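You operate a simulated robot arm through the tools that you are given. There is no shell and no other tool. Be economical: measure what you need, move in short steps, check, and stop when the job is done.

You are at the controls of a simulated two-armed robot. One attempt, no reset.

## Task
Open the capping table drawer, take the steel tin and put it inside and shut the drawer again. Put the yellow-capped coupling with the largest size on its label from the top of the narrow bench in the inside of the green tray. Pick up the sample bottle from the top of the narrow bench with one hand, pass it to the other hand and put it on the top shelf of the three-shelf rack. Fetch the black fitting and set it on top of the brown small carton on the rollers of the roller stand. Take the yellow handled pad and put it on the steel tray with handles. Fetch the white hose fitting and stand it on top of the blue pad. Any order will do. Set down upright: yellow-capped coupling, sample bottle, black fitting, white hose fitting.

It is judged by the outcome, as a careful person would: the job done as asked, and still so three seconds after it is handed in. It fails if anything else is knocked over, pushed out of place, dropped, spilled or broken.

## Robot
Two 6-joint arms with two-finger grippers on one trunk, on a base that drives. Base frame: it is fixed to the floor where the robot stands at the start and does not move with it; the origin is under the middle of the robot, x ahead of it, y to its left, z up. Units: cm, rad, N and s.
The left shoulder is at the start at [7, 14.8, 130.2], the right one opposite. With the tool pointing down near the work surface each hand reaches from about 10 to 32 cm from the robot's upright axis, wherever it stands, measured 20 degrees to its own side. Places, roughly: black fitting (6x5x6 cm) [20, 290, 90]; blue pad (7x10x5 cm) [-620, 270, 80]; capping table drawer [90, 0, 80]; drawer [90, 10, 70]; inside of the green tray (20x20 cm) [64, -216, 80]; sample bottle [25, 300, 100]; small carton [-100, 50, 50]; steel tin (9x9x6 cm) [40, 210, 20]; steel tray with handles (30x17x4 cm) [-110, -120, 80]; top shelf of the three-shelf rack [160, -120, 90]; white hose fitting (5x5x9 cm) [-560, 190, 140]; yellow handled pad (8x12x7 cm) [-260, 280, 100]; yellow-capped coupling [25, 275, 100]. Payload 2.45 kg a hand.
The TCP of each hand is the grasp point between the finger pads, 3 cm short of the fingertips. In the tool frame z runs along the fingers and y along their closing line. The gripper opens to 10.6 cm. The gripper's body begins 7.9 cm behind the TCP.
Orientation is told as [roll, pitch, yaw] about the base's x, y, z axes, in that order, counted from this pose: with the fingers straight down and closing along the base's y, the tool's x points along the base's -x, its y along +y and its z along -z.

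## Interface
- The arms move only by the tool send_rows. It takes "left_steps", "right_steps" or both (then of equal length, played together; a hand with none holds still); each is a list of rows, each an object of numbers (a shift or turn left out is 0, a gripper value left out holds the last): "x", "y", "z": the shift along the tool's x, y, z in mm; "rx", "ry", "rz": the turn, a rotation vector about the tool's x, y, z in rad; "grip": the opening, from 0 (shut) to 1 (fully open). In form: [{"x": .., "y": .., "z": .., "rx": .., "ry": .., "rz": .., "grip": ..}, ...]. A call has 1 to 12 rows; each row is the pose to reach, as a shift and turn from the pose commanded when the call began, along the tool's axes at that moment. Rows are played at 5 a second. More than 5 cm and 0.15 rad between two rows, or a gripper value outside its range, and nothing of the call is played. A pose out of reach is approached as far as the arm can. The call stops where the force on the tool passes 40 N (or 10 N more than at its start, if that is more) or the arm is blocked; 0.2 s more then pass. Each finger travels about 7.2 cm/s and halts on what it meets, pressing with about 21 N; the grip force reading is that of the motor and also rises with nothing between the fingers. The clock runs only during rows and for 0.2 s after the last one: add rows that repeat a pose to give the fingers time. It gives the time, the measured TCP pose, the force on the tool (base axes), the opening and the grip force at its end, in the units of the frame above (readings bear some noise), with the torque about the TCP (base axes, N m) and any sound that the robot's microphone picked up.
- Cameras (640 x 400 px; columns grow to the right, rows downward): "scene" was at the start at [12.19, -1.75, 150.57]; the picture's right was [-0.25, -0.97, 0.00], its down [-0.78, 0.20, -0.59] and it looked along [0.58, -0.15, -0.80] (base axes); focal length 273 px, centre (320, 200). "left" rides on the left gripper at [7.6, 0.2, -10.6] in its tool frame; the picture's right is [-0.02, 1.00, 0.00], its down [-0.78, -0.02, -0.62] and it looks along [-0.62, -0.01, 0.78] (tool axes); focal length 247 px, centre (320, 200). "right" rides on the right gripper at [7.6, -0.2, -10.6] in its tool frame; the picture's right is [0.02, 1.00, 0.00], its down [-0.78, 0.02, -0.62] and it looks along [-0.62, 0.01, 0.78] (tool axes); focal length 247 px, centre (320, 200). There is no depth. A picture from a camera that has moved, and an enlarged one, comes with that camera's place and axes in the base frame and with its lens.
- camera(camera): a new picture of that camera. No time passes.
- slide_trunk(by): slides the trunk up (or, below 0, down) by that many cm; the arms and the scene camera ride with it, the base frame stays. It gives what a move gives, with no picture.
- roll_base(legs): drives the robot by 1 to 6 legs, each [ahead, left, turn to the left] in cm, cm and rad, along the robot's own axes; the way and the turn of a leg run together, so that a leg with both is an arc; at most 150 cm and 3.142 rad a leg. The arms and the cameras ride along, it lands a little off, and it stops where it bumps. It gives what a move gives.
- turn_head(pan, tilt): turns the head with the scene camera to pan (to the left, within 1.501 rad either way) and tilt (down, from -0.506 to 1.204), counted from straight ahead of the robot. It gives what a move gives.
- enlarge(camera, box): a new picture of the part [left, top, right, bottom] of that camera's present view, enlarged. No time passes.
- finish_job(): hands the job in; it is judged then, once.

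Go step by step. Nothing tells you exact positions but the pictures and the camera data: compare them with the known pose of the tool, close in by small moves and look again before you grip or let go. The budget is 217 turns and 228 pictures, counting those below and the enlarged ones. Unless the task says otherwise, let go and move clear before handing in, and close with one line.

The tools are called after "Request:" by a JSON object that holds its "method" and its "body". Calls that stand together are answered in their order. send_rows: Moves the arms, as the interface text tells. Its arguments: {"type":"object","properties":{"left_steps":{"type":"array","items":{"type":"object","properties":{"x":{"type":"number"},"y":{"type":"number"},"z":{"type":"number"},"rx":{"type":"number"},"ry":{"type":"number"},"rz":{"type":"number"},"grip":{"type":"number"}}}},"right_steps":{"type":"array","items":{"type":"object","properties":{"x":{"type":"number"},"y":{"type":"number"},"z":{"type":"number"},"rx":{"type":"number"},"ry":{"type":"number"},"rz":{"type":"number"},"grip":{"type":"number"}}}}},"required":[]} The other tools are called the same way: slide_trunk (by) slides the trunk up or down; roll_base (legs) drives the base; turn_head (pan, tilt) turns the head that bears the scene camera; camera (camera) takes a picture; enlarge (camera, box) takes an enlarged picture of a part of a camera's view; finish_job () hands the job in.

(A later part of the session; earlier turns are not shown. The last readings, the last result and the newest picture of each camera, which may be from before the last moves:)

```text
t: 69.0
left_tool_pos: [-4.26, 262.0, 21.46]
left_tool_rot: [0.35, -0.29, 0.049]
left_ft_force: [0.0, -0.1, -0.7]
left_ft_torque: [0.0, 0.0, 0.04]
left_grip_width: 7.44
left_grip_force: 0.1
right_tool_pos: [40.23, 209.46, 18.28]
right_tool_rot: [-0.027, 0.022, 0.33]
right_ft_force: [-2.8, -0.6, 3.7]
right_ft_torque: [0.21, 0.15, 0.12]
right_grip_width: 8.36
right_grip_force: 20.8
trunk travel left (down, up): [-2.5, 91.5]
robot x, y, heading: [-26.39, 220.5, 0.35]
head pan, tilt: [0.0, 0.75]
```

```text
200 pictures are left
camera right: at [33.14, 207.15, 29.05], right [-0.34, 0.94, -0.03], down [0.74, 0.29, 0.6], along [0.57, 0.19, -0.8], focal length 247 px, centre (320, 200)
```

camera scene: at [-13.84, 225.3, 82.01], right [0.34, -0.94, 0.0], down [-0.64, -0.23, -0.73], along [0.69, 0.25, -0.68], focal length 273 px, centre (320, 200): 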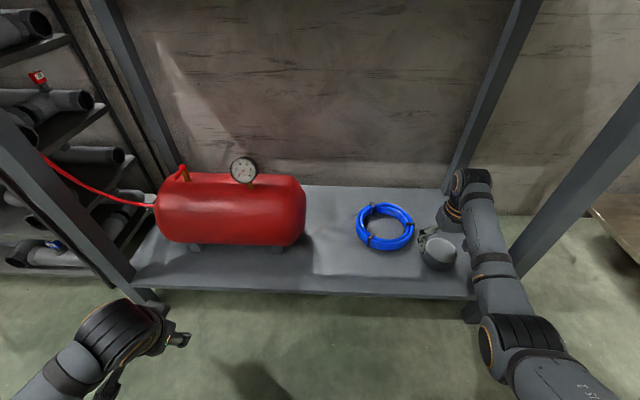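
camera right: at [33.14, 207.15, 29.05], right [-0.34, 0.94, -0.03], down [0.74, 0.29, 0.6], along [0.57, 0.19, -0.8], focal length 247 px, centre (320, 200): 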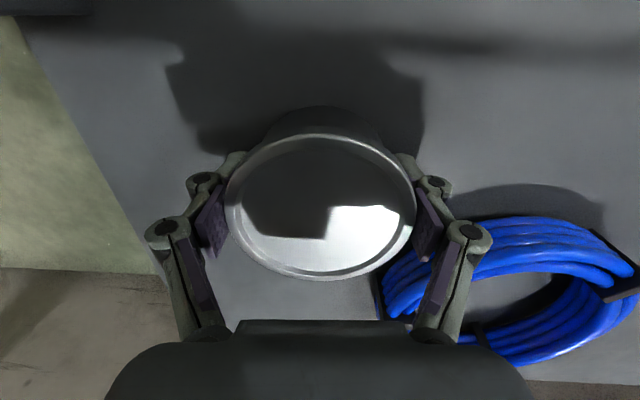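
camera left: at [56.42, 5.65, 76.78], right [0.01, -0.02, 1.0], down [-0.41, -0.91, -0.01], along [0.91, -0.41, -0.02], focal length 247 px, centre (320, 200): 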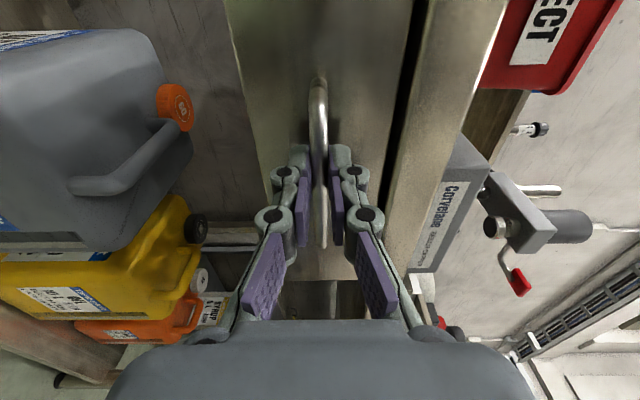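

Gripped at 8.4 cm. I lift.

Request:
{"method": "send_rows", "body": {"right_steps": [{"grip": 0.5}, {"grip": 0.5}, {"z": -20}, {"z": -40}]}}

Request:
{"method": "slide_trunk", "body": {"by": 8}}

Request:
{"method": "camera", "body": {"camera": "right"}}

```text
t: 70.0
left_tool_pos: [-4.21, 261.94, 21.49]
left_tool_rot: [0.352, -0.289, 0.048]
left_ft_force: [1.3, -0.5, -0.5]
left_ft_torque: [0.0, -0.02, -0.02]
left_grip_width: 7.42
left_grip_force: 0.0
right_tool_pos: [40.43, 209.66, 22.24]
right_tool_rot: [-0.026, 0.021, 0.331]
right_ft_force: [0.2, 0.9, 3.9]
right_ft_torque: [-0.17, 0.03, -0.02]
right_grip_width: 8.56
right_grip_force: 21.3
trunk travel left (down, up): [-2.5, 91.5]
robot x, y, heading: [-26.43, 221.1, 0.35]
head pan, tilt: [0.0, 0.75]
```

```text
t: 71.1
left_tool_pos: [-4.35, 261.85, 29.44]
left_tool_rot: [0.35, -0.29, 0.051]
left_ft_force: [0.3, 0.0, 0.2]
left_ft_torque: [-0.01, 0.01, 0.0]
left_grip_width: 7.39
left_grip_force: 0.1
right_tool_pos: [40.39, 209.67, 30.09]
right_tool_rot: [-0.03, 0.026, 0.329]
right_ft_force: [0.2, -0.6, -2.8]
right_ft_torque: [0.01, -0.01, 0.05]
right_grip_width: 8.52
right_grip_force: 21.3
trunk travel left (down, up): [-10.5, 83.5]
robot x, y, heading: [-26.55, 220.38, 0.352]
head pan, tilt: [0.0, 0.75]
```

```text
199 pictures are left
camera right: at [33.38, 207.29, 40.86], right [-0.34, 0.94, -0.03], down [0.74, 0.29, 0.6], along [0.57, 0.19, -0.8], focal length 247 px, centre (320, 200)
```

right: 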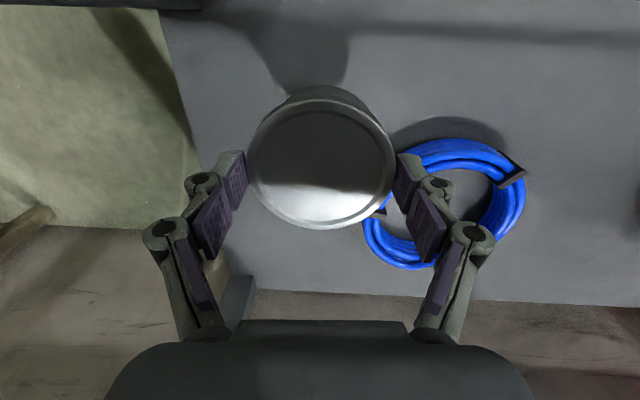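

The tin is held. I back away, raise the trunk, and tidy both arms.

Request:
{"method": "roll_base", "body": {"legs": [[-40, 0, 0]]}}

Request:
{"method": "slide_trunk", "body": {"by": 70}}

Request:
{"method": "send_rows", "body": {"right_steps": [{"x": 40}, {"x": 80}, {"x": 120}, {"x": 160}, {"x": 200}, {"x": 230}], "left_steps": [{"ry": 0.06}, {"ry": 0.12}, {"ry": 0.18}, {"ry": 0.24}, {"ry": 0.3}, {"ry": 0.3}]}}

Request:
{"method": "turn_head", "body": {"pan": 0.3, "tilt": 0.6}}

Request:
{"method": "camera", "body": {"camera": "scene"}}

```text
t: 73.7
left_tool_pos: [-42.75, 247.75, 29.53]
left_tool_rot: [0.351, -0.29, 0.047]
left_ft_force: [0.3, 0.3, 0.1]
left_ft_torque: [-0.02, 0.03, -0.01]
left_grip_width: 7.43
left_grip_force: 0.1
right_tool_pos: [1.93, 195.51, 30.1]
right_tool_rot: [-0.027, 0.025, 0.327]
right_ft_force: [-0.3, -0.2, -2.4]
right_ft_torque: [-0.01, -0.03, 0.0]
right_grip_width: 8.53
right_grip_force: 21.3
trunk travel left (down, up): [-10.5, 83.5]
robot x, y, heading: [-65.21, 206.53, 0.351]
head pan, tilt: [0.0, 0.75]
```

```text
refused: 70 is not a number from -40 to 40
```

```text
t: 75.1
left_tool_pos: [-44.21, 249.51, 27.29]
left_tool_rot: [0.334, -0.009, 0.15]
left_ft_force: [0.8, -0.2, 0.7]
left_ft_torque: [0.0, -0.01, 0.01]
left_grip_width: 7.39
left_grip_force: 0.0
left hand out of reach, approached as far as the arm can: row 4, 5, 6
right_tool_pos: [-20.19, 188.15, 30.57]
right_tool_rot: [-0.027, 0.023, 0.328]
right_ft_force: [0.3, 0.7, -1.7]
right_ft_torque: [-0.05, 0.03, 0.0]
right_grip_width: 8.51
right_grip_force: 21.1
right hand out of reach, approached as far as the arm can: row 1, 2, 3, 4
trunk travel left (down, up): [-10.5, 83.5]
robot x, y, heading: [-64.61, 206.36, 0.348]
head pan, tilt: [0.0, 0.75]
```

```text
t: 75.9
left_tool_pos: [-44.36, 249.48, 27.29]
left_tool_rot: [0.335, -0.008, 0.148]
left_ft_force: [-0.6, 0.2, 1.7]
left_ft_torque: [0.01, 0.05, 0.04]
left_grip_width: 7.4
left_grip_force: 0.1
right_tool_pos: [-20.21, 188.17, 30.6]
right_tool_rot: [-0.029, 0.023, 0.328]
right_ft_force: [-0.4, 0.3, -2.6]
right_ft_torque: [-0.01, 0.03, 0.0]
right_grip_width: 8.5
right_grip_force: 20.6
trunk travel left (down, up): [-10.5, 83.5]
robot x, y, heading: [-64.75, 206.27, 0.355]
head pan, tilt: [0.3, 0.6]
```

```text
198 pictures are left
camera scene: at [-53.18, 213.69, 86.29], right [0.6, -0.8, 0.0], down [-0.45, -0.34, -0.82], along [0.66, 0.5, -0.57], focal length 273 px, centre (320, 200)
```

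scene: 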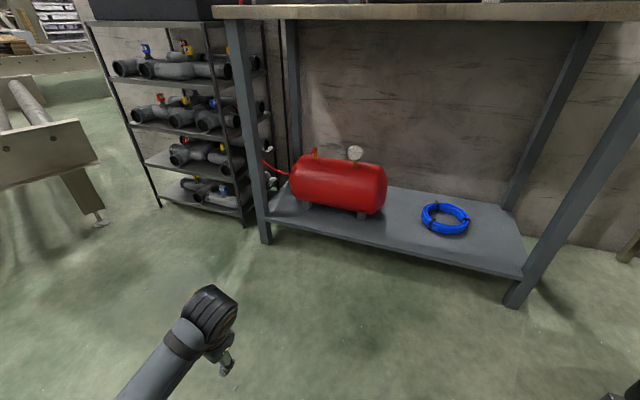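

Request:
{"method": "slide_trunk", "body": {"by": 40}}

Request:
{"method": "slide_trunk", "body": {"by": 33}}

Request:
{"method": "send_rows", "body": {"left_steps": [{"x": -30, "y": -20, "rx": 0.06, "rz": -0.03}, {"x": -60, "y": -40, "rx": 0.12, "rz": -0.06}, {"x": -90, "y": -60, "rx": 0.17, "rz": -0.1}, {"x": -120, "y": -80, "rx": 0.23, "rz": -0.13}, {"x": -150, "y": -100, "rx": 0.28, "rz": -0.17}, {"x": -170, "y": -120, "rx": 0.335, "rz": -0.2}]}}

Request:
{"method": "camera", "body": {"camera": "scene"}}

```text
t: 79.7
left_tool_pos: [-44.31, 249.53, 67.33]
left_tool_rot: [0.336, -0.01, 0.148]
left_ft_force: [0.1, -0.5, 0.6]
left_ft_torque: [-0.01, -0.01, -0.01]
left_grip_width: 7.41
left_grip_force: 0.0
right_tool_pos: [-20.2, 188.04, 70.44]
right_tool_rot: [-0.029, 0.022, 0.329]
right_ft_force: [0.8, -0.2, -3.0]
right_ft_torque: [-0.03, -0.02, 0.0]
right_grip_width: 8.49
right_grip_force: 21.0
trunk travel left (down, up): [-50.5, 43.5]
robot x, y, heading: [-65.11, 207.04, 0.354]
head pan, tilt: [0.3, 0.6]
```

```text
t: 83.0
left_tool_pos: [-44.26, 249.54, 100.37]
left_tool_rot: [0.335, -0.011, 0.147]
left_ft_force: [-0.4, -0.9, 0.0]
left_ft_torque: [-0.02, -0.02, -0.01]
left_grip_width: 7.39
left_grip_force: 0.1
right_tool_pos: [-20.14, 187.98, 103.45]
right_tool_rot: [-0.029, 0.022, 0.328]
right_ft_force: [-0.1, -0.8, -1.9]
right_ft_torque: [0.01, 0.02, 0.02]
right_grip_width: 8.52
right_grip_force: 21.1
trunk travel left (down, up): [-83.5, 10.5]
robot x, y, heading: [-64.72, 206.46, 0.35]
head pan, tilt: [0.3, 0.6]
```

```text
t: 84.4
left_tool_pos: [-25.58, 240.73, 96.54]
left_tool_rot: [-0.004, -0.042, 0.345]
left_ft_force: [0.7, 0.2, -0.7]
left_ft_torque: [-0.04, 0.01, -0.04]
left_grip_width: 7.43
left_grip_force: 0.0
left hand out of reach, approached as far as the arm can: row 1, 2, 3
right_tool_pos: [-20.02, 188.09, 103.53]
right_tool_rot: [-0.029, 0.024, 0.327]
right_ft_force: [0.1, -0.3, -2.0]
right_ft_torque: [0.0, 0.0, -0.02]
right_grip_width: 8.51
right_grip_force: 20.6
trunk travel left (down, up): [-83.5, 10.5]
robot x, y, heading: [-65.02, 206.57, 0.353]
head pan, tilt: [0.3, 0.6]
```

```text
197 pictures are left
camera scene: at [-53.09, 213.64, 159.29], right [0.6, -0.8, 0.0], down [-0.45, -0.34, -0.82], along [0.66, 0.5, -0.57], focal length 273 px, centre (320, 200)
```

scene: 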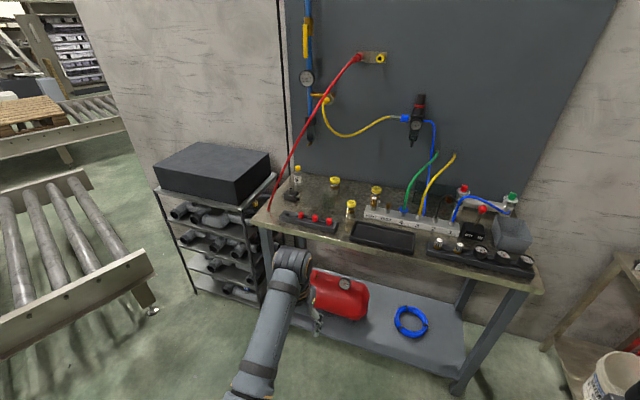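

Request:
{"method": "enlarge", "body": {"camera": "scene", "box": [260, 145, 420, 245]}}

```text
4.00 times, centred on (340, 195) of scene
camera zoom: at [-53.09, 213.64, 159.29], right [0.6, -0.8, 0.0], down [-0.45, -0.34, -0.82], along [0.66, 0.5, -0.57], focal length 1091 px, centre (240, 220)
```

zoom: 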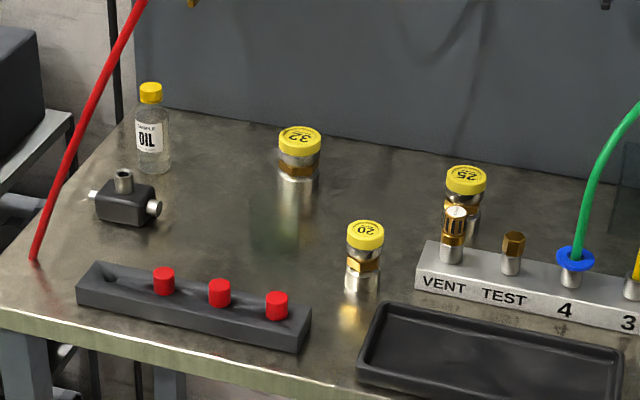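

The labels read 32, 25 and 20 — the "32" coupling is the one, at about (35, 273). I go up, move in with the left hand and look with its camera.

Request:
{"method": "slide_trunk", "body": {"by": 9}}

Request:
{"method": "send_rows", "body": {"left_steps": [{"ry": 0.042, "grip": 1.0}, {"z": -20, "ry": 0.042}, {"z": -40, "ry": 0.042}]}}

Request:
{"method": "roll_base", "body": {"legs": [[0, 9, 0], [42, 0, 0]]}}

Request:
{"method": "camera", "body": {"camera": "left"}}

Request:
{"method": "camera", "body": {"camera": "scene"}}

```text
t: 85.6
left_tool_pos: [-25.83, 240.76, 105.43]
left_tool_rot: [-0.004, -0.042, 0.345]
left_ft_force: [0.1, -0.3, -1.0]
left_ft_torque: [-0.01, -0.01, 0.03]
left_grip_width: 7.42
left_grip_force: 0.1
right_tool_pos: [-20.1, 188.06, 112.52]
right_tool_rot: [-0.029, 0.025, 0.328]
right_ft_force: [-0.5, 0.3, -2.2]
right_ft_torque: [-0.01, 0.01, 0.01]
right_grip_width: 8.51
right_grip_force: 20.7
trunk travel left (down, up): [-92.5, 1.5]
robot x, y, heading: [-65.05, 206.53, 0.347]
head pan, tilt: [0.3, 0.6]
```

```text
t: 86.4
left_tool_pos: [-25.09, 240.53, 107.35]
left_tool_rot: [-0.005, -0.002, 0.345]
left_ft_force: [-0.7, 0.5, -0.1]
left_ft_torque: [-0.02, 0.02, 0.03]
left_grip_width: 10.59
left_grip_force: 0.0
left hand out of reach, approached as far as the arm can: row 2, 3
right_tool_pos: [-20.04, 188.06, 112.47]
right_tool_rot: [-0.028, 0.025, 0.329]
right_ft_force: [0.4, -0.2, -2.3]
right_ft_torque: [-0.01, -0.03, -0.05]
right_grip_width: 8.52
right_grip_force: 20.8
trunk travel left (down, up): [-92.5, 1.5]
robot x, y, heading: [-64.85, 206.73, 0.346]
head pan, tilt: [0.3, 0.6]
```

```text
t: 89.7
left_tool_pos: [11.27, 263.76, 107.39]
left_tool_rot: [-0.006, -0.003, 0.348]
left_ft_force: [-0.5, 0.4, 0.7]
left_ft_torque: [0.02, -0.01, 0.0]
left_grip_width: 10.6
left_grip_force: 0.1
right_tool_pos: [16.52, 211.34, 112.51]
right_tool_rot: [-0.029, 0.023, 0.333]
right_ft_force: [-0.3, 0.4, -2.0]
right_ft_torque: [-0.02, -0.02, 0.0]
right_grip_width: 8.51
right_grip_force: 20.9
trunk travel left (down, up): [-92.5, 1.5]
robot x, y, heading: [-28.07, 229.42, 0.355]
head pan, tilt: [0.3, 0.6]
```

```text
195 pictures are left
camera left: at [4.0, 261.27, 118.01], right [-0.32, 0.95, -0.01], down [0.74, 0.25, 0.62], along [0.59, 0.2, -0.78], focal length 247 px, centre (320, 200)
```

left: 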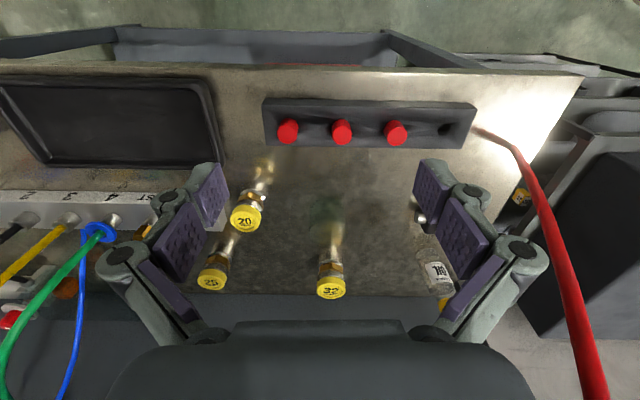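

```text
194 pictures are left
camera scene: at [-16.78, 236.69, 168.31], right [0.61, -0.79, 0.0], down [-0.45, -0.34, -0.83], along [0.66, 0.5, -0.56], focal length 273 px, centre (320, 200)
```

scene: 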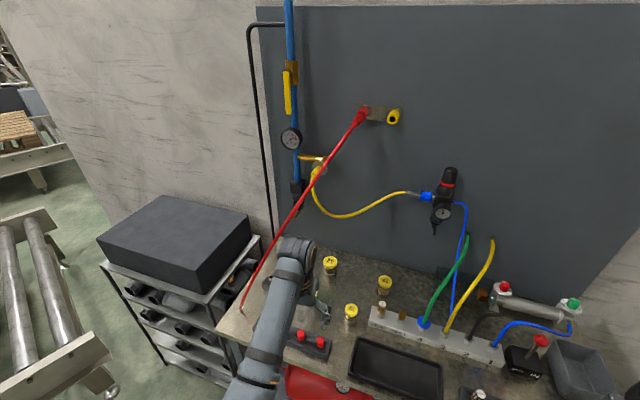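

The coupling top is near (44, 278, 91), farther than thought. I raise the tin hand relative to the trunk, then advance and lower.

Request:
{"method": "send_rows", "body": {"right_steps": [{"z": -40}, {"z": -80}, {"z": -120}, {"z": -160}, {"z": -200}]}}

Request:
{"method": "roll_base", "body": {"legs": [[15, 0, 0]]}}

Request:
{"method": "camera", "body": {"camera": "scene"}}

```text
t: 90.9
left_tool_pos: [11.25, 263.82, 107.41]
left_tool_rot: [-0.004, -0.007, 0.35]
left_ft_force: [-1.0, -0.9, -0.3]
left_ft_torque: [-0.01, -0.01, 0.02]
left_grip_width: 10.59
left_grip_force: 0.1
right_tool_pos: [15.56, 210.5, 131.91]
right_tool_rot: [-0.029, 0.02, 0.333]
right_ft_force: [-1.1, 0.6, -2.4]
right_ft_torque: [-0.03, -0.02, 0.02]
right_grip_width: 8.51
right_grip_force: 20.3
right hand out of reach, approached as far as the arm can: row 4, 5
trunk travel left (down, up): [-92.5, 1.5]
robot x, y, heading: [-28.46, 229.87, 0.354]
head pan, tilt: [0.3, 0.6]
```

```text
t: 92.3
left_tool_pos: [25.36, 268.79, 107.48]
left_tool_rot: [-0.005, -0.005, 0.348]
left_ft_force: [-1.0, 0.4, 0.6]
left_ft_torque: [-0.01, -0.03, 0.01]
left_grip_width: 10.62
left_grip_force: 0.1
right_tool_pos: [29.52, 215.6, 131.9]
right_tool_rot: [-0.028, 0.02, 0.328]
right_ft_force: [-0.5, -0.8, -2.2]
right_ft_torque: [0.01, -0.05, -0.01]
right_grip_width: 8.51
right_grip_force: 21.0
trunk travel left (down, up): [-92.5, 1.5]
robot x, y, heading: [-14.53, 234.8, 0.354]
head pan, tilt: [0.3, 0.6]
```

```text
193 pictures are left
camera scene: at [-2.85, 241.74, 168.33], right [0.61, -0.8, 0.0], down [-0.45, -0.34, -0.83], along [0.66, 0.5, -0.56], focal length 273 px, centre (320, 200)
```

scene: 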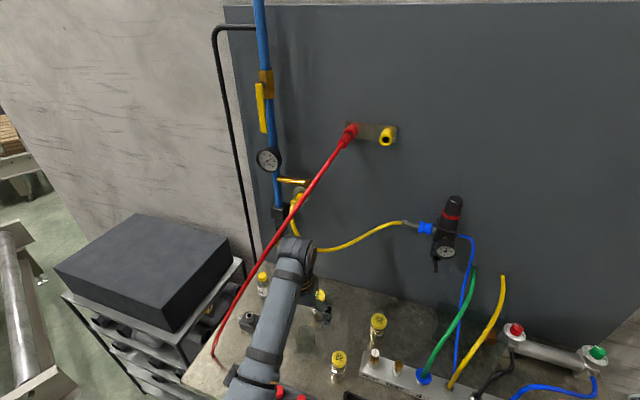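

Request:
{"method": "slide_trunk", "body": {"by": -8}}

Request:
{"method": "send_rows", "body": {"left_steps": [{"x": -40, "y": 10}, {"x": -80, "y": 20}, {"x": -120, "y": 20}, {"x": -160, "y": 20}]}}

Request:
{"method": "camera", "body": {"camera": "left"}}

Request:
{"method": "camera", "body": {"camera": "scene"}}

```text
t: 93.5
left_tool_pos: [25.45, 268.75, 99.42]
left_tool_rot: [-0.005, -0.004, 0.348]
left_ft_force: [1.3, -0.7, 0.0]
left_ft_torque: [0.01, 0.01, -0.02]
left_grip_width: 10.63
left_grip_force: 0.1
right_tool_pos: [29.67, 215.54, 123.99]
right_tool_rot: [-0.029, 0.023, 0.333]
right_ft_force: [-0.7, -0.7, -2.3]
right_ft_torque: [0.03, -0.03, -0.02]
right_grip_width: 8.53
right_grip_force: 20.8
trunk travel left (down, up): [-84.5, 9.5]
robot x, y, heading: [-14.15, 234.97, 0.349]
head pan, tilt: [0.3, 0.6]
```

```text
t: 94.5
left_tool_pos: [40.17, 276.02, 99.36]
left_tool_rot: [-0.005, -0.001, 0.347]
left_ft_force: [1.0, -0.5, -0.5]
left_ft_torque: [-0.01, 0.02, -0.01]
left_grip_width: 10.58
left_grip_force: 0.0
right_tool_pos: [29.91, 215.68, 123.66]
right_tool_rot: [-0.027, 0.022, 0.333]
right_ft_force: [0.5, 0.0, -2.6]
right_ft_torque: [-0.04, 0.04, -0.05]
right_grip_width: 8.55
right_grip_force: 20.9
trunk travel left (down, up): [-84.5, 9.5]
robot x, y, heading: [-14.41, 235.01, 0.348]
head pan, tilt: [0.3, 0.6]
```

```text
192 pictures are left
camera left: at [32.91, 273.67, 109.99], right [-0.32, 0.95, -0.01], down [0.74, 0.25, 0.62], along [0.59, 0.2, -0.78], focal length 247 px, centre (320, 200)
```

left: 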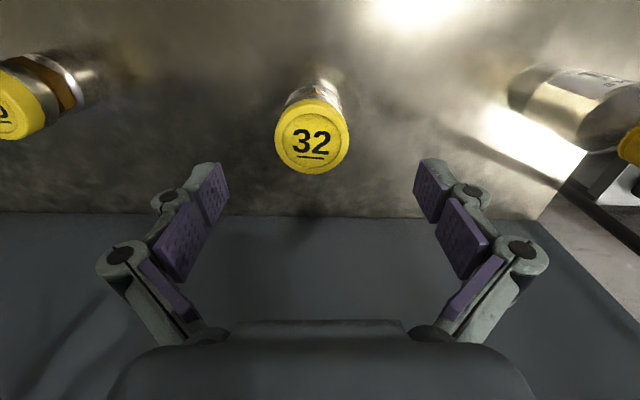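

```text
191 pictures are left
camera scene: at [-2.19, 241.94, 160.26], right [0.61, -0.8, 0.0], down [-0.45, -0.34, -0.82], along [0.66, 0.5, -0.57], focal length 273 px, centre (320, 200)
```

scene: 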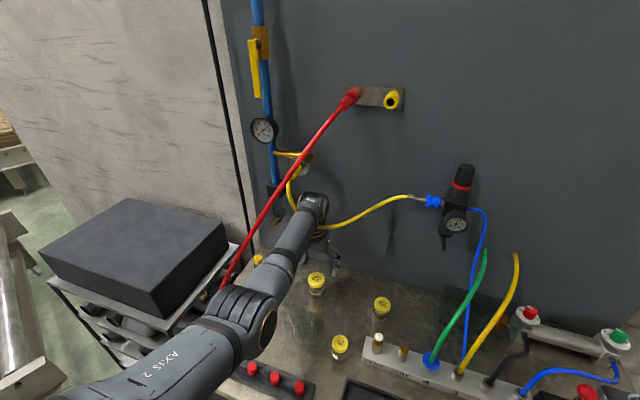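

The 32 coupling's axis is at about (39.3, 275.5), top z≈94.5. I center on it and lower.

Request:
{"method": "send_rows", "body": {"left_steps": [{"x": 10, "y": -2}, {"x": 10, "y": -2, "z": 15}, {"x": 10, "y": -2, "z": 30}, {"x": 10, "y": -2, "z": 45}]}}

Request:
{"method": "camera", "body": {"camera": "left"}}

```text
t: 95.5
left_tool_pos: [39.15, 275.5, 94.96]
left_tool_rot: [-0.007, -0.002, 0.348]
left_ft_force: [0.1, -0.5, -0.7]
left_ft_torque: [-0.01, 0.0, 0.0]
left_grip_width: 10.6
left_grip_force: 0.1
right_tool_pos: [29.77, 215.79, 123.86]
right_tool_rot: [-0.029, 0.023, 0.331]
right_ft_force: [0.0, -0.4, -1.9]
right_ft_torque: [-0.02, -0.05, -0.04]
right_grip_width: 8.52
right_grip_force: 20.9
trunk travel left (down, up): [-84.5, 9.5]
robot x, y, heading: [-13.79, 234.69, 0.349]
head pan, tilt: [0.3, 0.6]
```

```text
190 pictures are left
camera left: at [31.87, 273.16, 105.59], right [-0.32, 0.95, -0.01], down [0.74, 0.25, 0.62], along [0.59, 0.2, -0.78], focal length 247 px, centre (320, 200)
```

left: 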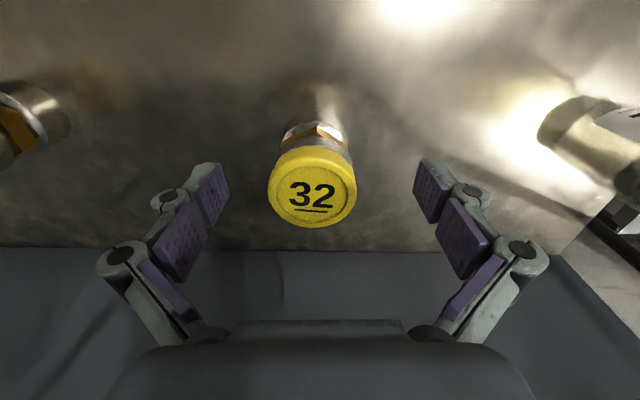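

Request:
{"method": "send_rows", "body": {"left_steps": [{"z": 15, "y": -3}, {"z": 30, "y": -3}, {"z": 45, "y": -3}, {"z": 45, "y": -3, "grip": 0.6}, {"z": 45, "y": -3, "grip": 0.3}, {"z": 45, "y": -3, "grip": 0.3}, {"z": 45, "y": -3, "grip": 0.3}]}}

Request:
{"method": "camera", "body": {"camera": "left"}}

```text
t: 97.0
left_tool_pos: [39.12, 275.48, 90.94]
left_tool_rot: [-0.003, -0.01, 0.347]
left_ft_force: [-0.2, 10.7, 21.5]
left_ft_torque: [0.64, 0.13, -0.04]
left_grip_width: 4.93
left_grip_force: 20.3
right_tool_pos: [29.37, 215.71, 123.92]
right_tool_rot: [-0.028, 0.021, 0.331]
right_ft_force: [-0.2, 0.1, -2.3]
right_ft_torque: [0.02, 0.02, -0.03]
right_grip_width: 8.52
right_grip_force: 21.0
trunk travel left (down, up): [-84.5, 9.5]
robot x, y, heading: [-14.58, 234.91, 0.352]
head pan, tilt: [0.3, 0.6]
```

```text
189 pictures are left
camera left: at [31.75, 273.01, 101.44], right [-0.32, 0.95, 0.0], down [0.74, 0.25, 0.63], along [0.6, 0.2, -0.78], focal length 247 px, centre (320, 200)
```

left: 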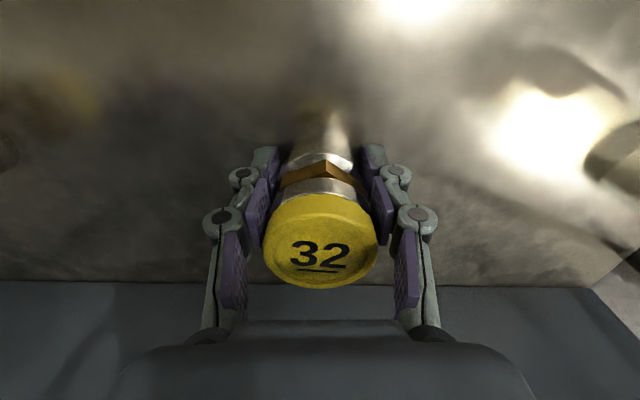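

Request:
{"method": "send_rows", "body": {"left_steps": [{"z": -5, "y": 2, "grip": 0.25}, {"z": -15, "y": 2}, {"z": -35, "y": 2}, {"z": -35, "y": 2}]}}

Request:
{"method": "camera", "body": {"camera": "left"}}

```text
t: 98.0
left_tool_pos: [39.15, 275.57, 93.63]
left_tool_rot: [-0.005, 0.0, 0.347]
left_ft_force: [0.0, 0.4, -5.2]
left_ft_torque: [-0.02, 0.03, -0.02]
left_grip_width: 4.94
left_grip_force: 21.3
right_tool_pos: [29.88, 215.78, 123.79]
right_tool_rot: [-0.027, 0.022, 0.329]
right_ft_force: [0.3, -0.3, -2.6]
right_ft_torque: [0.0, 0.01, 0.03]
right_grip_width: 8.52
right_grip_force: 20.9
trunk travel left (down, up): [-84.5, 9.5]
robot x, y, heading: [-13.91, 234.96, 0.357]
head pan, tilt: [0.3, 0.6]
```

```text
188 pictures are left
camera left: at [31.91, 273.11, 104.35], right [-0.32, 0.95, -0.01], down [0.74, 0.25, 0.62], along [0.59, 0.19, -0.78], focal length 247 px, centre (320, 200)
```

left: 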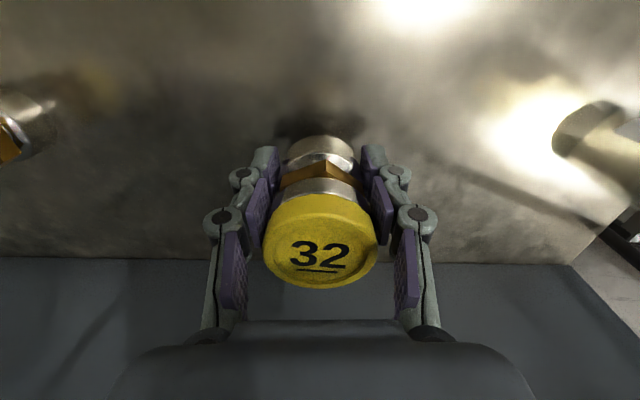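

Coupling held. I lift slightly, draw back the arm, and back the base away.

Request:
{"method": "send_rows", "body": {"left_steps": [{"z": -30}, {"z": -60}, {"z": -60, "x": 40}, {"z": -60, "x": 80}, {"z": -60, "x": 120}, {"z": -60, "x": 150}]}}

Request:
{"method": "camera", "body": {"camera": "scene"}}

Request:
{"method": "roll_base", "body": {"legs": [[-55, 0, 0]]}}

Request:
{"method": "turn_head", "body": {"pan": 0.2, "tilt": 0.6}}

Request:
{"method": "camera", "body": {"camera": "scene"}}

```text
t: 99.5
left_tool_pos: [25.19, 270.46, 99.29]
left_tool_rot: [-0.006, -0.003, 0.349]
left_ft_force: [-1.1, -0.3, -4.5]
left_ft_torque: [-0.01, 0.0, 0.01]
left_grip_width: 4.91
left_grip_force: 20.8
left hand out of reach, approached as far as the arm can: row 6
right_tool_pos: [29.63, 215.57, 123.89]
right_tool_rot: [-0.029, 0.023, 0.329]
right_ft_force: [-0.2, 0.7, -2.2]
right_ft_torque: [0.03, -0.05, -0.01]
right_grip_width: 8.49
right_grip_force: 20.9
trunk travel left (down, up): [-84.5, 9.5]
robot x, y, heading: [-14.47, 234.63, 0.351]
head pan, tilt: [0.3, 0.6]
```

```text
187 pictures are left
camera scene: at [-2.52, 241.88, 160.3], right [0.61, -0.8, 0.0], down [-0.45, -0.34, -0.83], along [0.66, 0.5, -0.56], focal length 273 px, centre (320, 200)
```

scene: 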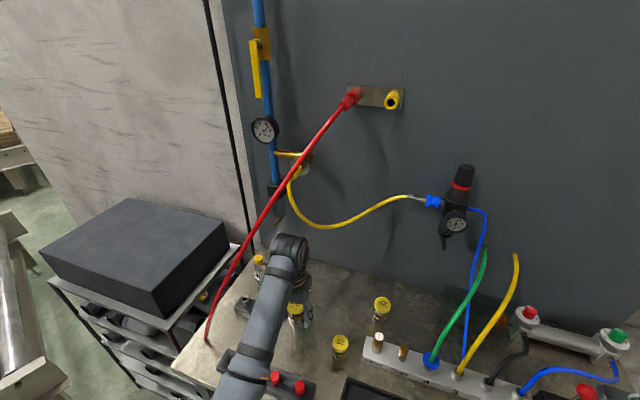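

```text
t: 102.6
left_tool_pos: [-25.85, 252.04, 99.14]
left_tool_rot: [-0.005, -0.005, 0.358]
left_ft_force: [0.2, -0.4, -4.3]
left_ft_torque: [-0.06, 0.03, -0.01]
left_grip_width: 4.89
left_grip_force: 21.0
right_tool_pos: [-20.59, 197.33, 123.71]
right_tool_rot: [-0.028, 0.025, 0.343]
right_ft_force: [0.3, 0.4, -2.4]
right_ft_torque: [0.0, -0.01, 0.0]
right_grip_width: 8.49
right_grip_force: 20.6
trunk travel left (down, up): [-84.5, 9.5]
robot x, y, heading: [-64.93, 216.09, 0.365]
head pan, tilt: [0.3, 0.6]
```

```text
t: 103.2
left_tool_pos: [-25.98, 251.94, 99.23]
left_tool_rot: [-0.006, -0.003, 0.358]
left_ft_force: [-0.1, -0.7, -4.8]
left_ft_torque: [-0.03, 0.04, -0.02]
left_grip_width: 4.87
left_grip_force: 21.0
right_tool_pos: [-20.73, 197.35, 123.83]
right_tool_rot: [-0.028, 0.022, 0.342]
right_ft_force: [0.1, -0.5, -2.3]
right_ft_torque: [-0.01, -0.01, -0.01]
right_grip_width: 8.5
right_grip_force: 20.9
trunk travel left (down, up): [-84.5, 9.5]
robot x, y, heading: [-64.66, 215.75, 0.36]
head pan, tilt: [0.201, 0.6]
```

```text
186 pictures are left
camera scene: at [-52.77, 222.42, 160.28], right [0.53, -0.85, 0.0], down [-0.48, -0.3, -0.82], along [0.7, 0.44, -0.57], focal length 273 px, centre (320, 200)
```

scene: 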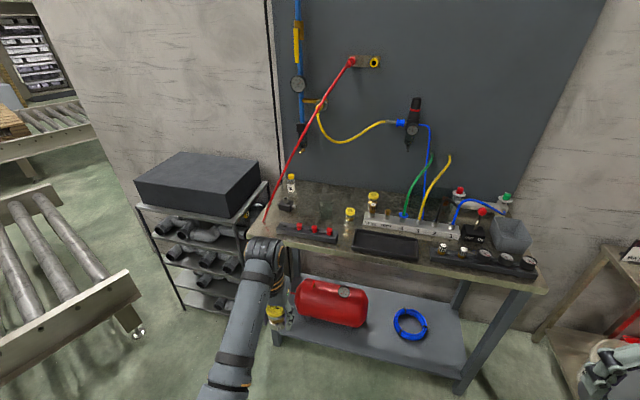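

Now back to the capping table with tin (right) and coupling (left).

Request:
{"method": "roll_base", "body": {"legs": [[14, -76, 0], [-21, -61.5, 0], [-19, -54, 0], [0, 0, -0.11]]}}

Request:
{"method": "turn_head", "body": {"pan": -0.2, "tilt": 0.75}}

Request:
{"method": "camera", "body": {"camera": "scene"}}

```text
t: 114.0
left_tool_pos: [22.11, 59.55, 99.16]
left_tool_rot: [-0.009, -0.003, 0.257]
left_ft_force: [-0.4, 0.6, -4.4]
left_ft_torque: [-0.03, 0.03, 0.01]
left_grip_width: 4.89
left_grip_force: 21.3
right_tool_pos: [21.81, 4.63, 123.73]
right_tool_rot: [-0.028, 0.024, 0.242]
right_ft_force: [0.3, 0.2, -2.0]
right_ft_torque: [-0.06, -0.01, 0.0]
right_grip_width: 8.52
right_grip_force: 20.8
trunk travel left (down, up): [-84.5, 9.5]
robot x, y, heading: [-20.46, 27.15, 0.266]
head pan, tilt: [0.201, 0.6]
```

```text
t: 114.9
left_tool_pos: [21.99, 59.3, 99.21]
left_tool_rot: [-0.005, -0.003, 0.257]
left_ft_force: [0.2, -0.6, -4.1]
left_ft_torque: [0.0, 0.04, -0.01]
left_grip_width: 4.89
left_grip_force: 21.3
right_tool_pos: [21.74, 4.31, 123.77]
right_tool_rot: [-0.025, 0.023, 0.242]
right_ft_force: [0.0, 0.5, -2.6]
right_ft_torque: [-0.01, 0.0, -0.02]
right_grip_width: 8.51
right_grip_force: 20.6
trunk travel left (down, up): [-84.5, 9.5]
robot x, y, heading: [-20.5, 27.23, 0.263]
head pan, tilt: [-0.201, 0.75]
```

```text
185 pictures are left
camera scene: at [-7.24, 29.01, 159.0], right [0.06, -1.0, 0.0], down [-0.68, -0.04, -0.73], along [0.73, 0.05, -0.68], focal length 273 px, centre (320, 200)
```

scene: 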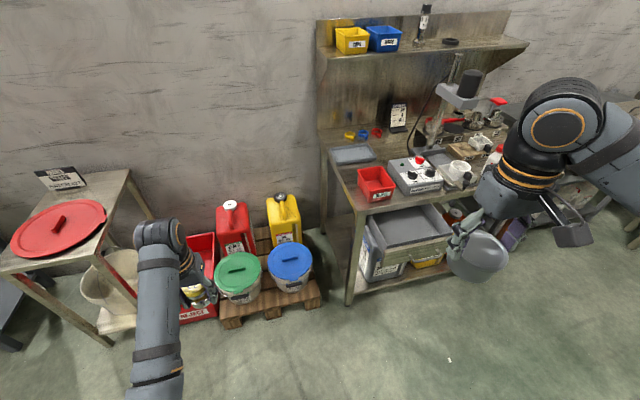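

Request:
{"method": "roll_base", "body": {"legs": [[20, -15.8, 0]]}}

Request:
{"method": "send_rows", "body": {"right_steps": [{"x": -30, "z": 25}, {"x": -60, "z": 50}, {"x": -90, "z": 75}, {"x": -120, "z": 100}, {"x": -150, "z": 125}, {"x": -170, "z": 150}, {"x": -170, "z": 180}]}}

Request:
{"method": "camera", "body": {"camera": "scene"}}

Request:
{"method": "camera", "body": {"camera": "right"}}

```text
t: 116.8
left_tool_pos: [45.25, 49.66, 99.34]
left_tool_rot: [-0.006, -0.004, 0.263]
left_ft_force: [-0.8, -0.1, -3.8]
left_ft_torque: [-0.06, 0.04, -0.02]
left_grip_width: 4.87
left_grip_force: 21.1
right_tool_pos: [45.1, -5.32, 123.9]
right_tool_rot: [-0.027, 0.023, 0.246]
right_ft_force: [-0.2, -0.1, -2.0]
right_ft_torque: [0.0, 0.01, 0.01]
right_grip_width: 8.51
right_grip_force: 20.6
trunk travel left (down, up): [-84.5, 9.5]
robot x, y, heading: [2.83, 17.56, 0.268]
head pan, tilt: [-0.201, 0.75]
```

```text
t: 118.4
left_tool_pos: [45.18, 49.62, 99.31]
left_tool_rot: [-0.007, -0.004, 0.263]
left_ft_force: [-0.8, 0.2, -2.9]
left_ft_torque: [-0.03, -0.03, 0.01]
left_grip_width: 4.88
left_grip_force: 21.4
right_tool_pos: [62.31, -2.96, 102.98]
right_tool_rot: [-0.028, 0.018, 0.249]
right_ft_force: [-1.0, -0.3, -2.4]
right_ft_torque: [-0.03, -0.07, 0.03]
right_grip_width: 8.48
right_grip_force: 21.0
right hand out of reach, approached as far as the arm can: row 1, 2, 3, 4, 5, 6, 7
trunk travel left (down, up): [-84.5, 9.5]
robot x, y, heading: [2.87, 17.37, 0.266]
head pan, tilt: [-0.201, 0.75]
```

```text
184 pictures are left
camera scene: at [15.92, 19.26, 159.03], right [0.07, -1.0, 0.0], down [-0.68, -0.05, -0.73], along [0.73, 0.05, -0.68], focal length 273 px, centre (320, 200)
```

scene: 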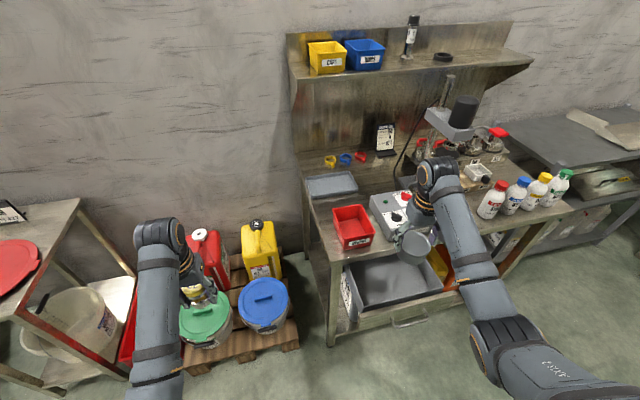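

```text
183 pictures are left
camera right: at [55.1, -4.62, 113.64], right [-0.27, 0.96, -0.03], down [0.76, 0.23, 0.61], along [0.59, 0.14, -0.8], focal length 247 px, centre (320, 200)
```

right: 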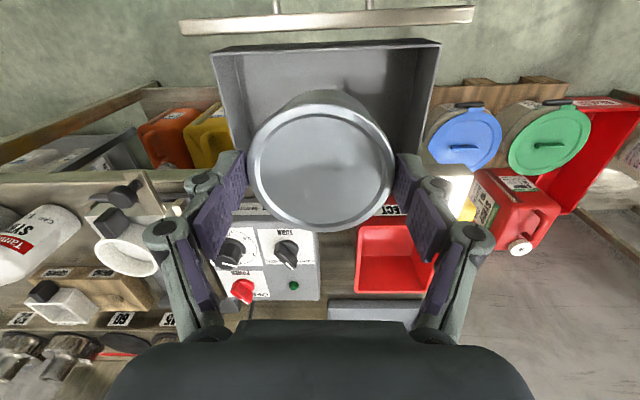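

Request:
{"method": "roll_base", "body": {"legs": [[2.8, 0, 0]]}}

Request:
{"method": "slide_trunk", "body": {"by": -15}}

Request:
{"method": "camera", "body": {"camera": "right"}}

Request:
{"method": "camera", "body": {"camera": "scene"}}

```text
t: 119.2
left_tool_pos: [47.57, 49.97, 99.53]
left_tool_rot: [-0.005, -0.008, 0.261]
left_ft_force: [-0.9, -0.5, -4.1]
left_ft_torque: [0.05, 0.0, -0.06]
left_grip_width: 4.9
left_grip_force: 21.3
right_tool_pos: [64.57, -2.46, 103.09]
right_tool_rot: [-0.027, 0.017, 0.245]
right_ft_force: [-0.7, -0.5, -2.1]
right_ft_torque: [0.04, -0.07, 0.0]
right_grip_width: 8.5
right_grip_force: 20.9
trunk travel left (down, up): [-84.5, 9.5]
robot x, y, heading: [6.14, 17.86, 0.273]
head pan, tilt: [-0.201, 0.75]
```

```text
t: 120.9
left_tool_pos: [47.87, 50.3, 84.24]
left_tool_rot: [-0.005, -0.003, 0.263]
left_ft_force: [-0.8, -0.1, -3.9]
left_ft_torque: [0.0, 0.04, 0.02]
left_grip_width: 4.88
left_grip_force: 20.6
right_tool_pos: [64.98, -2.25, 87.7]
right_tool_rot: [-0.026, 0.023, 0.246]
right_ft_force: [1.1, -0.3, -2.9]
right_ft_torque: [0.0, -0.08, 0.02]
right_grip_width: 8.51
right_grip_force: 20.6
trunk travel left (down, up): [-69.5, 24.5]
robot x, y, heading: [5.62, 17.83, 0.267]
head pan, tilt: [-0.201, 0.75]
```

```text
182 pictures are left
camera right: at [57.9, -4.0, 98.54], right [-0.27, 0.96, -0.03], down [0.76, 0.23, 0.6], along [0.59, 0.14, -0.8], focal length 247 px, centre (320, 200)
```

right: 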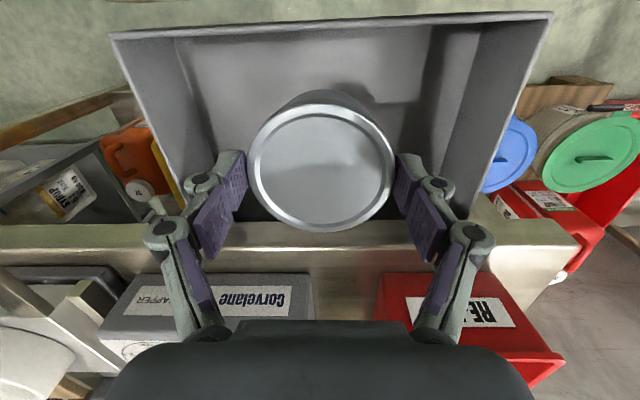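

```text
181 pictures are left
camera scene: at [18.85, 19.92, 144.0], right [0.07, -1.0, 0.0], down [-0.68, -0.04, -0.73], along [0.73, 0.05, -0.68], focal length 273 px, centre (320, 200)
```

scene: 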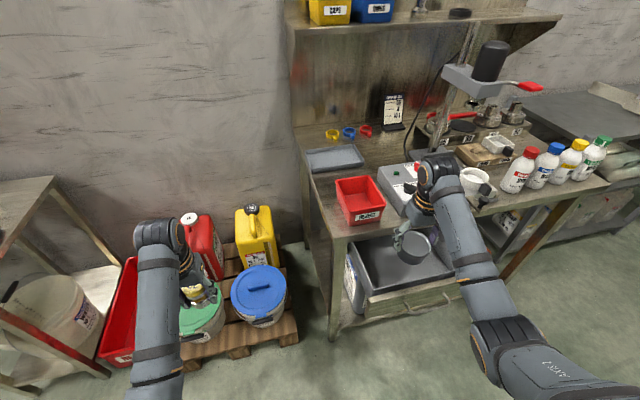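

The tin is centered over the drawer opening. I lower it in until it touches.

Request:
{"method": "slide_trunk", "body": {"by": -7.5}}

Request:
{"method": "camera", "body": {"camera": "right"}}

Request:
{"method": "slide_trunk", "body": {"by": -1.5}}

```text
t: 122.0
left_tool_pos: [47.93, 50.16, 76.78]
left_tool_rot: [-0.005, -0.005, 0.263]
left_ft_force: [0.5, -0.1, -3.8]
left_ft_torque: [-0.02, 0.05, 0.0]
left_grip_width: 4.89
left_grip_force: 21.1
right_tool_pos: [65.14, -2.29, 80.4]
right_tool_rot: [-0.027, 0.022, 0.246]
right_ft_force: [0.4, 0.9, -1.5]
right_ft_torque: [0.0, -0.02, -0.02]
right_grip_width: 8.46
right_grip_force: 20.3
trunk travel left (down, up): [-62.0, 32.0]
robot x, y, heading: [5.69, 17.98, 0.266]
head pan, tilt: [-0.201, 0.75]
```

```text
180 pictures are left
camera right: at [57.89, -4.0, 91.04], right [-0.27, 0.96, -0.03], down [0.76, 0.23, 0.6], along [0.59, 0.14, -0.8], focal length 247 px, centre (320, 200)
```

right: 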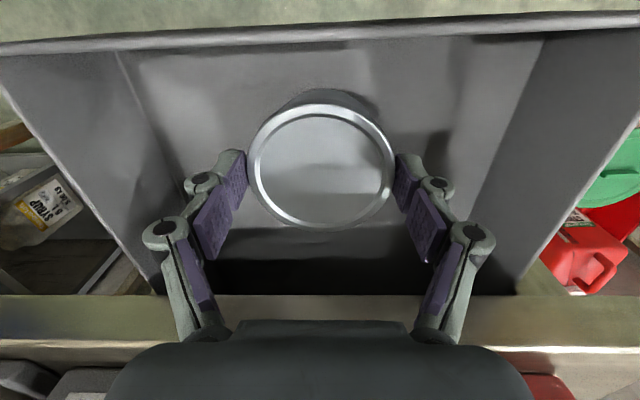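

```text
t: 122.7
left_tool_pos: [48.03, 50.25, 75.38]
left_tool_rot: [-0.004, -0.002, 0.263]
left_ft_force: [-0.7, -1.0, -4.7]
left_ft_torque: [-0.03, 0.03, -0.01]
left_grip_width: 4.87
left_grip_force: 21.1
right_tool_pos: [64.95, -2.3, 78.94]
right_tool_rot: [-0.027, 0.018, 0.247]
right_ft_force: [0.8, 0.1, 12.0]
right_ft_torque: [0.01, -0.11, 0.13]
right_grip_width: 8.52
right_grip_force: 20.7
trunk travel left (down, up): [-60.5, 33.5]
robot x, y, heading: [5.74, 18.08, 0.267]
head pan, tilt: [-0.201, 0.75]
```

Contact felt. I release and rise.

Request:
{"method": "send_rows", "body": {"right_steps": [{"grip": 0.9}, {"grip": 1.0}, {"grip": 1.0}, {"z": -30}, {"z": -60}, {"z": -90}, {"z": -120}]}}

Request:
{"method": "camera", "body": {"camera": "right"}}

```text
t: 124.3
left_tool_pos: [47.87, 50.21, 75.28]
left_tool_rot: [-0.007, -0.001, 0.263]
left_ft_force: [0.4, 0.0, -4.4]
left_ft_torque: [0.0, 0.06, 0.04]
left_grip_width: 4.88
left_grip_force: 20.7
right_tool_pos: [68.44, -4.17, 81.39]
right_tool_rot: [-0.026, 0.02, 0.249]
right_ft_force: [-0.1, -0.2, -0.8]
right_ft_torque: [0.0, -0.06, 0.01]
right_grip_width: 10.58
right_grip_force: 0.1
right hand out of reach, approached as far as the arm can: row 4, 5, 6, 7
trunk travel left (down, up): [-60.5, 33.5]
robot x, y, heading: [5.6, 17.89, 0.265]
head pan, tilt: [-0.201, 0.75]
```

```text
179 pictures are left
camera right: at [61.21, -5.91, 92.14], right [-0.27, 0.96, -0.03], down [0.76, 0.23, 0.61], along [0.59, 0.14, -0.8], focal length 247 px, centre (320, 200)
```

right: 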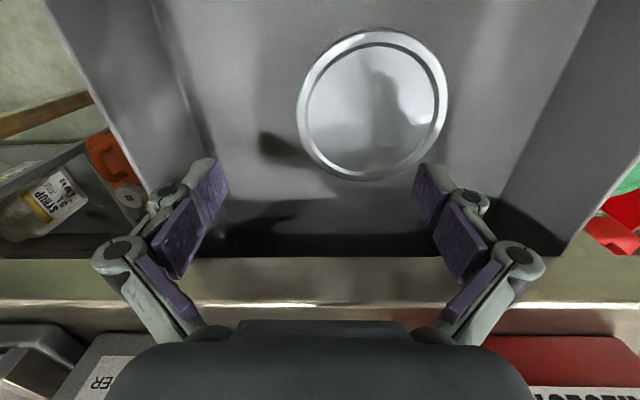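

The tin lies in the drawer. I raise the trunk to take the hand out clear.

Request:
{"method": "slide_trunk", "body": {"by": 20}}

Request:
{"method": "camera", "body": {"camera": "right"}}

```text
t: 126.5
left_tool_pos: [47.87, 50.3, 95.25]
left_tool_rot: [-0.005, -0.002, 0.26]
left_ft_force: [-0.3, 0.0, -3.6]
left_ft_torque: [-0.03, -0.03, -0.02]
left_grip_width: 4.88
left_grip_force: 21.5
right_tool_pos: [68.45, -4.07, 101.35]
right_tool_rot: [-0.025, 0.021, 0.247]
right_ft_force: [-1.2, -0.1, 0.2]
right_ft_torque: [0.0, 0.01, 0.0]
right_grip_width: 10.62
right_grip_force: 0.1
trunk travel left (down, up): [-80.5, 13.5]
robot x, y, heading: [5.49, 17.72, 0.267]
head pan, tilt: [-0.201, 0.75]
```

```text
178 pictures are left
camera right: at [61.21, -5.89, 112.13], right [-0.27, 0.96, -0.03], down [0.76, 0.23, 0.61], along [0.59, 0.14, -0.8], focal length 247 px, centre (320, 200)
```

right: 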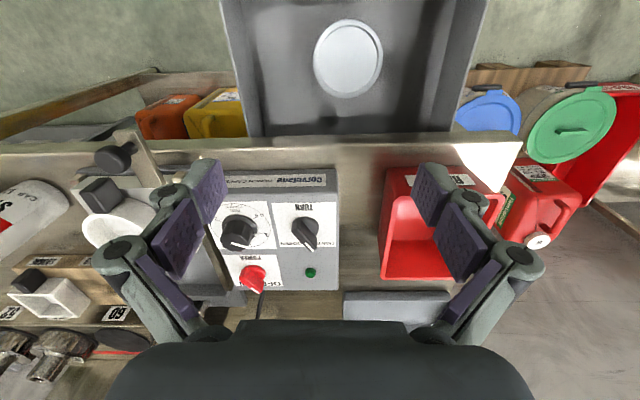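

Now the drawer shut: close the right gripper, back off, lower to handle height.

Request:
{"method": "roll_base", "body": {"legs": [[-27, 3, 0]]}}

Request:
{"method": "send_rows", "body": {"right_steps": [{"grip": 0}, {"grip": 0}, {"grip": 0}, {"grip": 0}, {"grip": 0}, {"grip": 0}, {"grip": 0}]}}

Request:
{"method": "slide_trunk", "body": {"by": -24.5}}

Request:
{"method": "camera", "body": {"camera": "right"}}

Request:
{"method": "camera", "body": {"camera": "scene"}}

```text
t: 128.4
left_tool_pos: [21.16, 46.1, 95.17]
left_tool_rot: [-0.003, -0.003, 0.261]
left_ft_force: [0.6, -0.1, -4.4]
left_ft_torque: [-0.04, 0.08, -0.05]
left_grip_width: 4.86
left_grip_force: 21.2
right_tool_pos: [41.64, -8.41, 101.33]
right_tool_rot: [-0.027, 0.019, 0.245]
right_ft_force: [0.7, 0.5, -0.7]
right_ft_torque: [-0.03, 0.01, 0.01]
right_grip_width: 10.6
right_grip_force: 0.0
trunk travel left (down, up): [-80.5, 13.5]
robot x, y, heading: [-21.49, 14.07, 0.263]
head pan, tilt: [-0.201, 0.75]
```

```text
t: 130.0
left_tool_pos: [21.15, 46.0, 95.32]
left_tool_rot: [-0.005, -0.002, 0.262]
left_ft_force: [0.9, 0.4, -4.2]
left_ft_torque: [-0.02, 0.04, -0.01]
left_grip_width: 4.87
left_grip_force: 21.4
right_tool_pos: [41.6, -8.32, 101.4]
right_tool_rot: [-0.027, 0.02, 0.247]
right_ft_force: [0.8, 0.2, 0.3]
right_ft_torque: [-0.01, 0.0, 0.04]
right_grip_width: 0.01
right_grip_force: 21.2
trunk travel left (down, up): [-80.5, 13.5]
robot x, y, heading: [-21.2, 13.78, 0.275]
head pan, tilt: [-0.201, 0.75]
```

```text
t: 132.5
left_tool_pos: [21.05, 46.12, 70.7]
left_tool_rot: [-0.004, -0.004, 0.262]
left_ft_force: [0.7, 0.3, -4.8]
left_ft_torque: [-0.02, 0.04, 0.0]
left_grip_width: 4.84
left_grip_force: 21.2
right_tool_pos: [41.5, -8.28, 76.82]
right_tool_rot: [-0.025, 0.019, 0.245]
right_ft_force: [-0.6, 0.3, 0.5]
right_ft_torque: [-0.01, 0.0, -0.01]
right_grip_width: 0.02
right_grip_force: 21.3
trunk travel left (down, up): [-56.0, 38.0]
robot x, y, heading: [-21.34, 14.04, 0.264]
head pan, tilt: [-0.201, 0.75]
```

```text
177 pictures are left
camera right: at [34.3, -10.12, 87.65], right [-0.27, 0.96, -0.03], down [0.76, 0.23, 0.61], along [0.59, 0.14, -0.79], focal length 247 px, centre (320, 200)
```

right: 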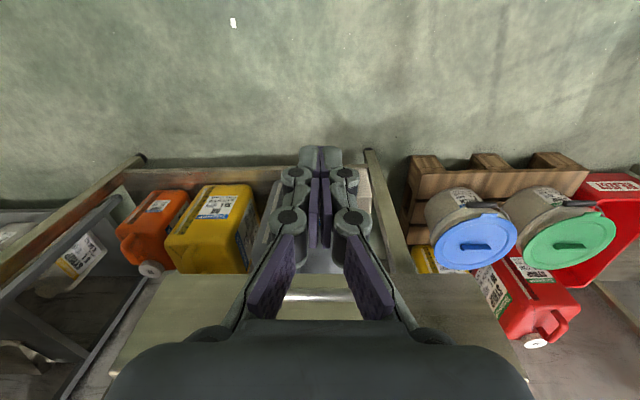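

```text
176 pictures are left
camera scene: at [-8.06, 15.71, 130.5], right [0.07, -1.0, 0.0], down [-0.68, -0.04, -0.73], along [0.73, 0.05, -0.68], focal length 273 px, centre (320, 200)
```

scene: 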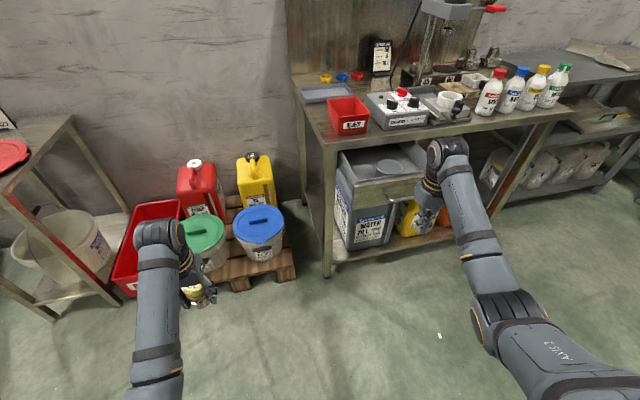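

The handle is straight ahead of the closed right fist. I push by driving forward.

Request:
{"method": "roll_base", "body": {"legs": [[24, 0, 0]]}}

Request:
{"method": "camera", "body": {"camera": "scene"}}

```text
t: 134.3
left_tool_pos: [43.9, 52.43, 70.67]
left_tool_rot: [-0.005, -0.002, 0.262]
left_ft_force: [1.1, 0.5, -4.5]
left_ft_torque: [0.01, 0.07, -0.01]
left_grip_width: 4.87
left_grip_force: 20.7
right_tool_pos: [64.5, -2.06, 76.85]
right_tool_rot: [-0.027, 0.021, 0.248]
right_ft_force: [0.7, 0.6, -0.7]
right_ft_torque: [-0.03, 0.03, 0.03]
right_grip_width: 0.0
right_grip_force: 21.1
trunk travel left (down, up): [-56.0, 38.0]
robot x, y, heading: [1.75, 20.04, 0.268]
head pan, tilt: [-0.201, 0.75]
```

```text
175 pictures are left
camera scene: at [14.94, 22.03, 130.49], right [0.07, -1.0, 0.0], down [-0.68, -0.05, -0.73], along [0.73, 0.05, -0.68], focal length 273 px, centre (320, 200)
```

scene: 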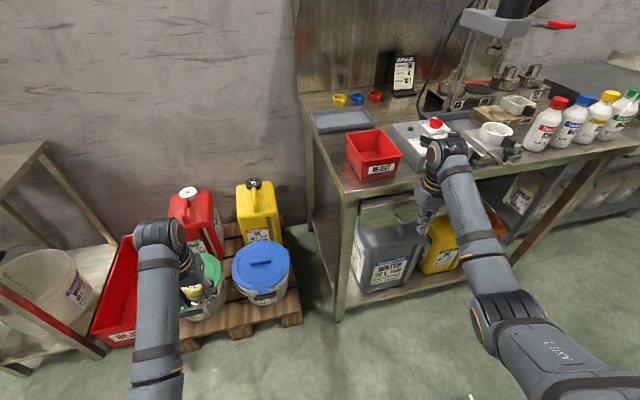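

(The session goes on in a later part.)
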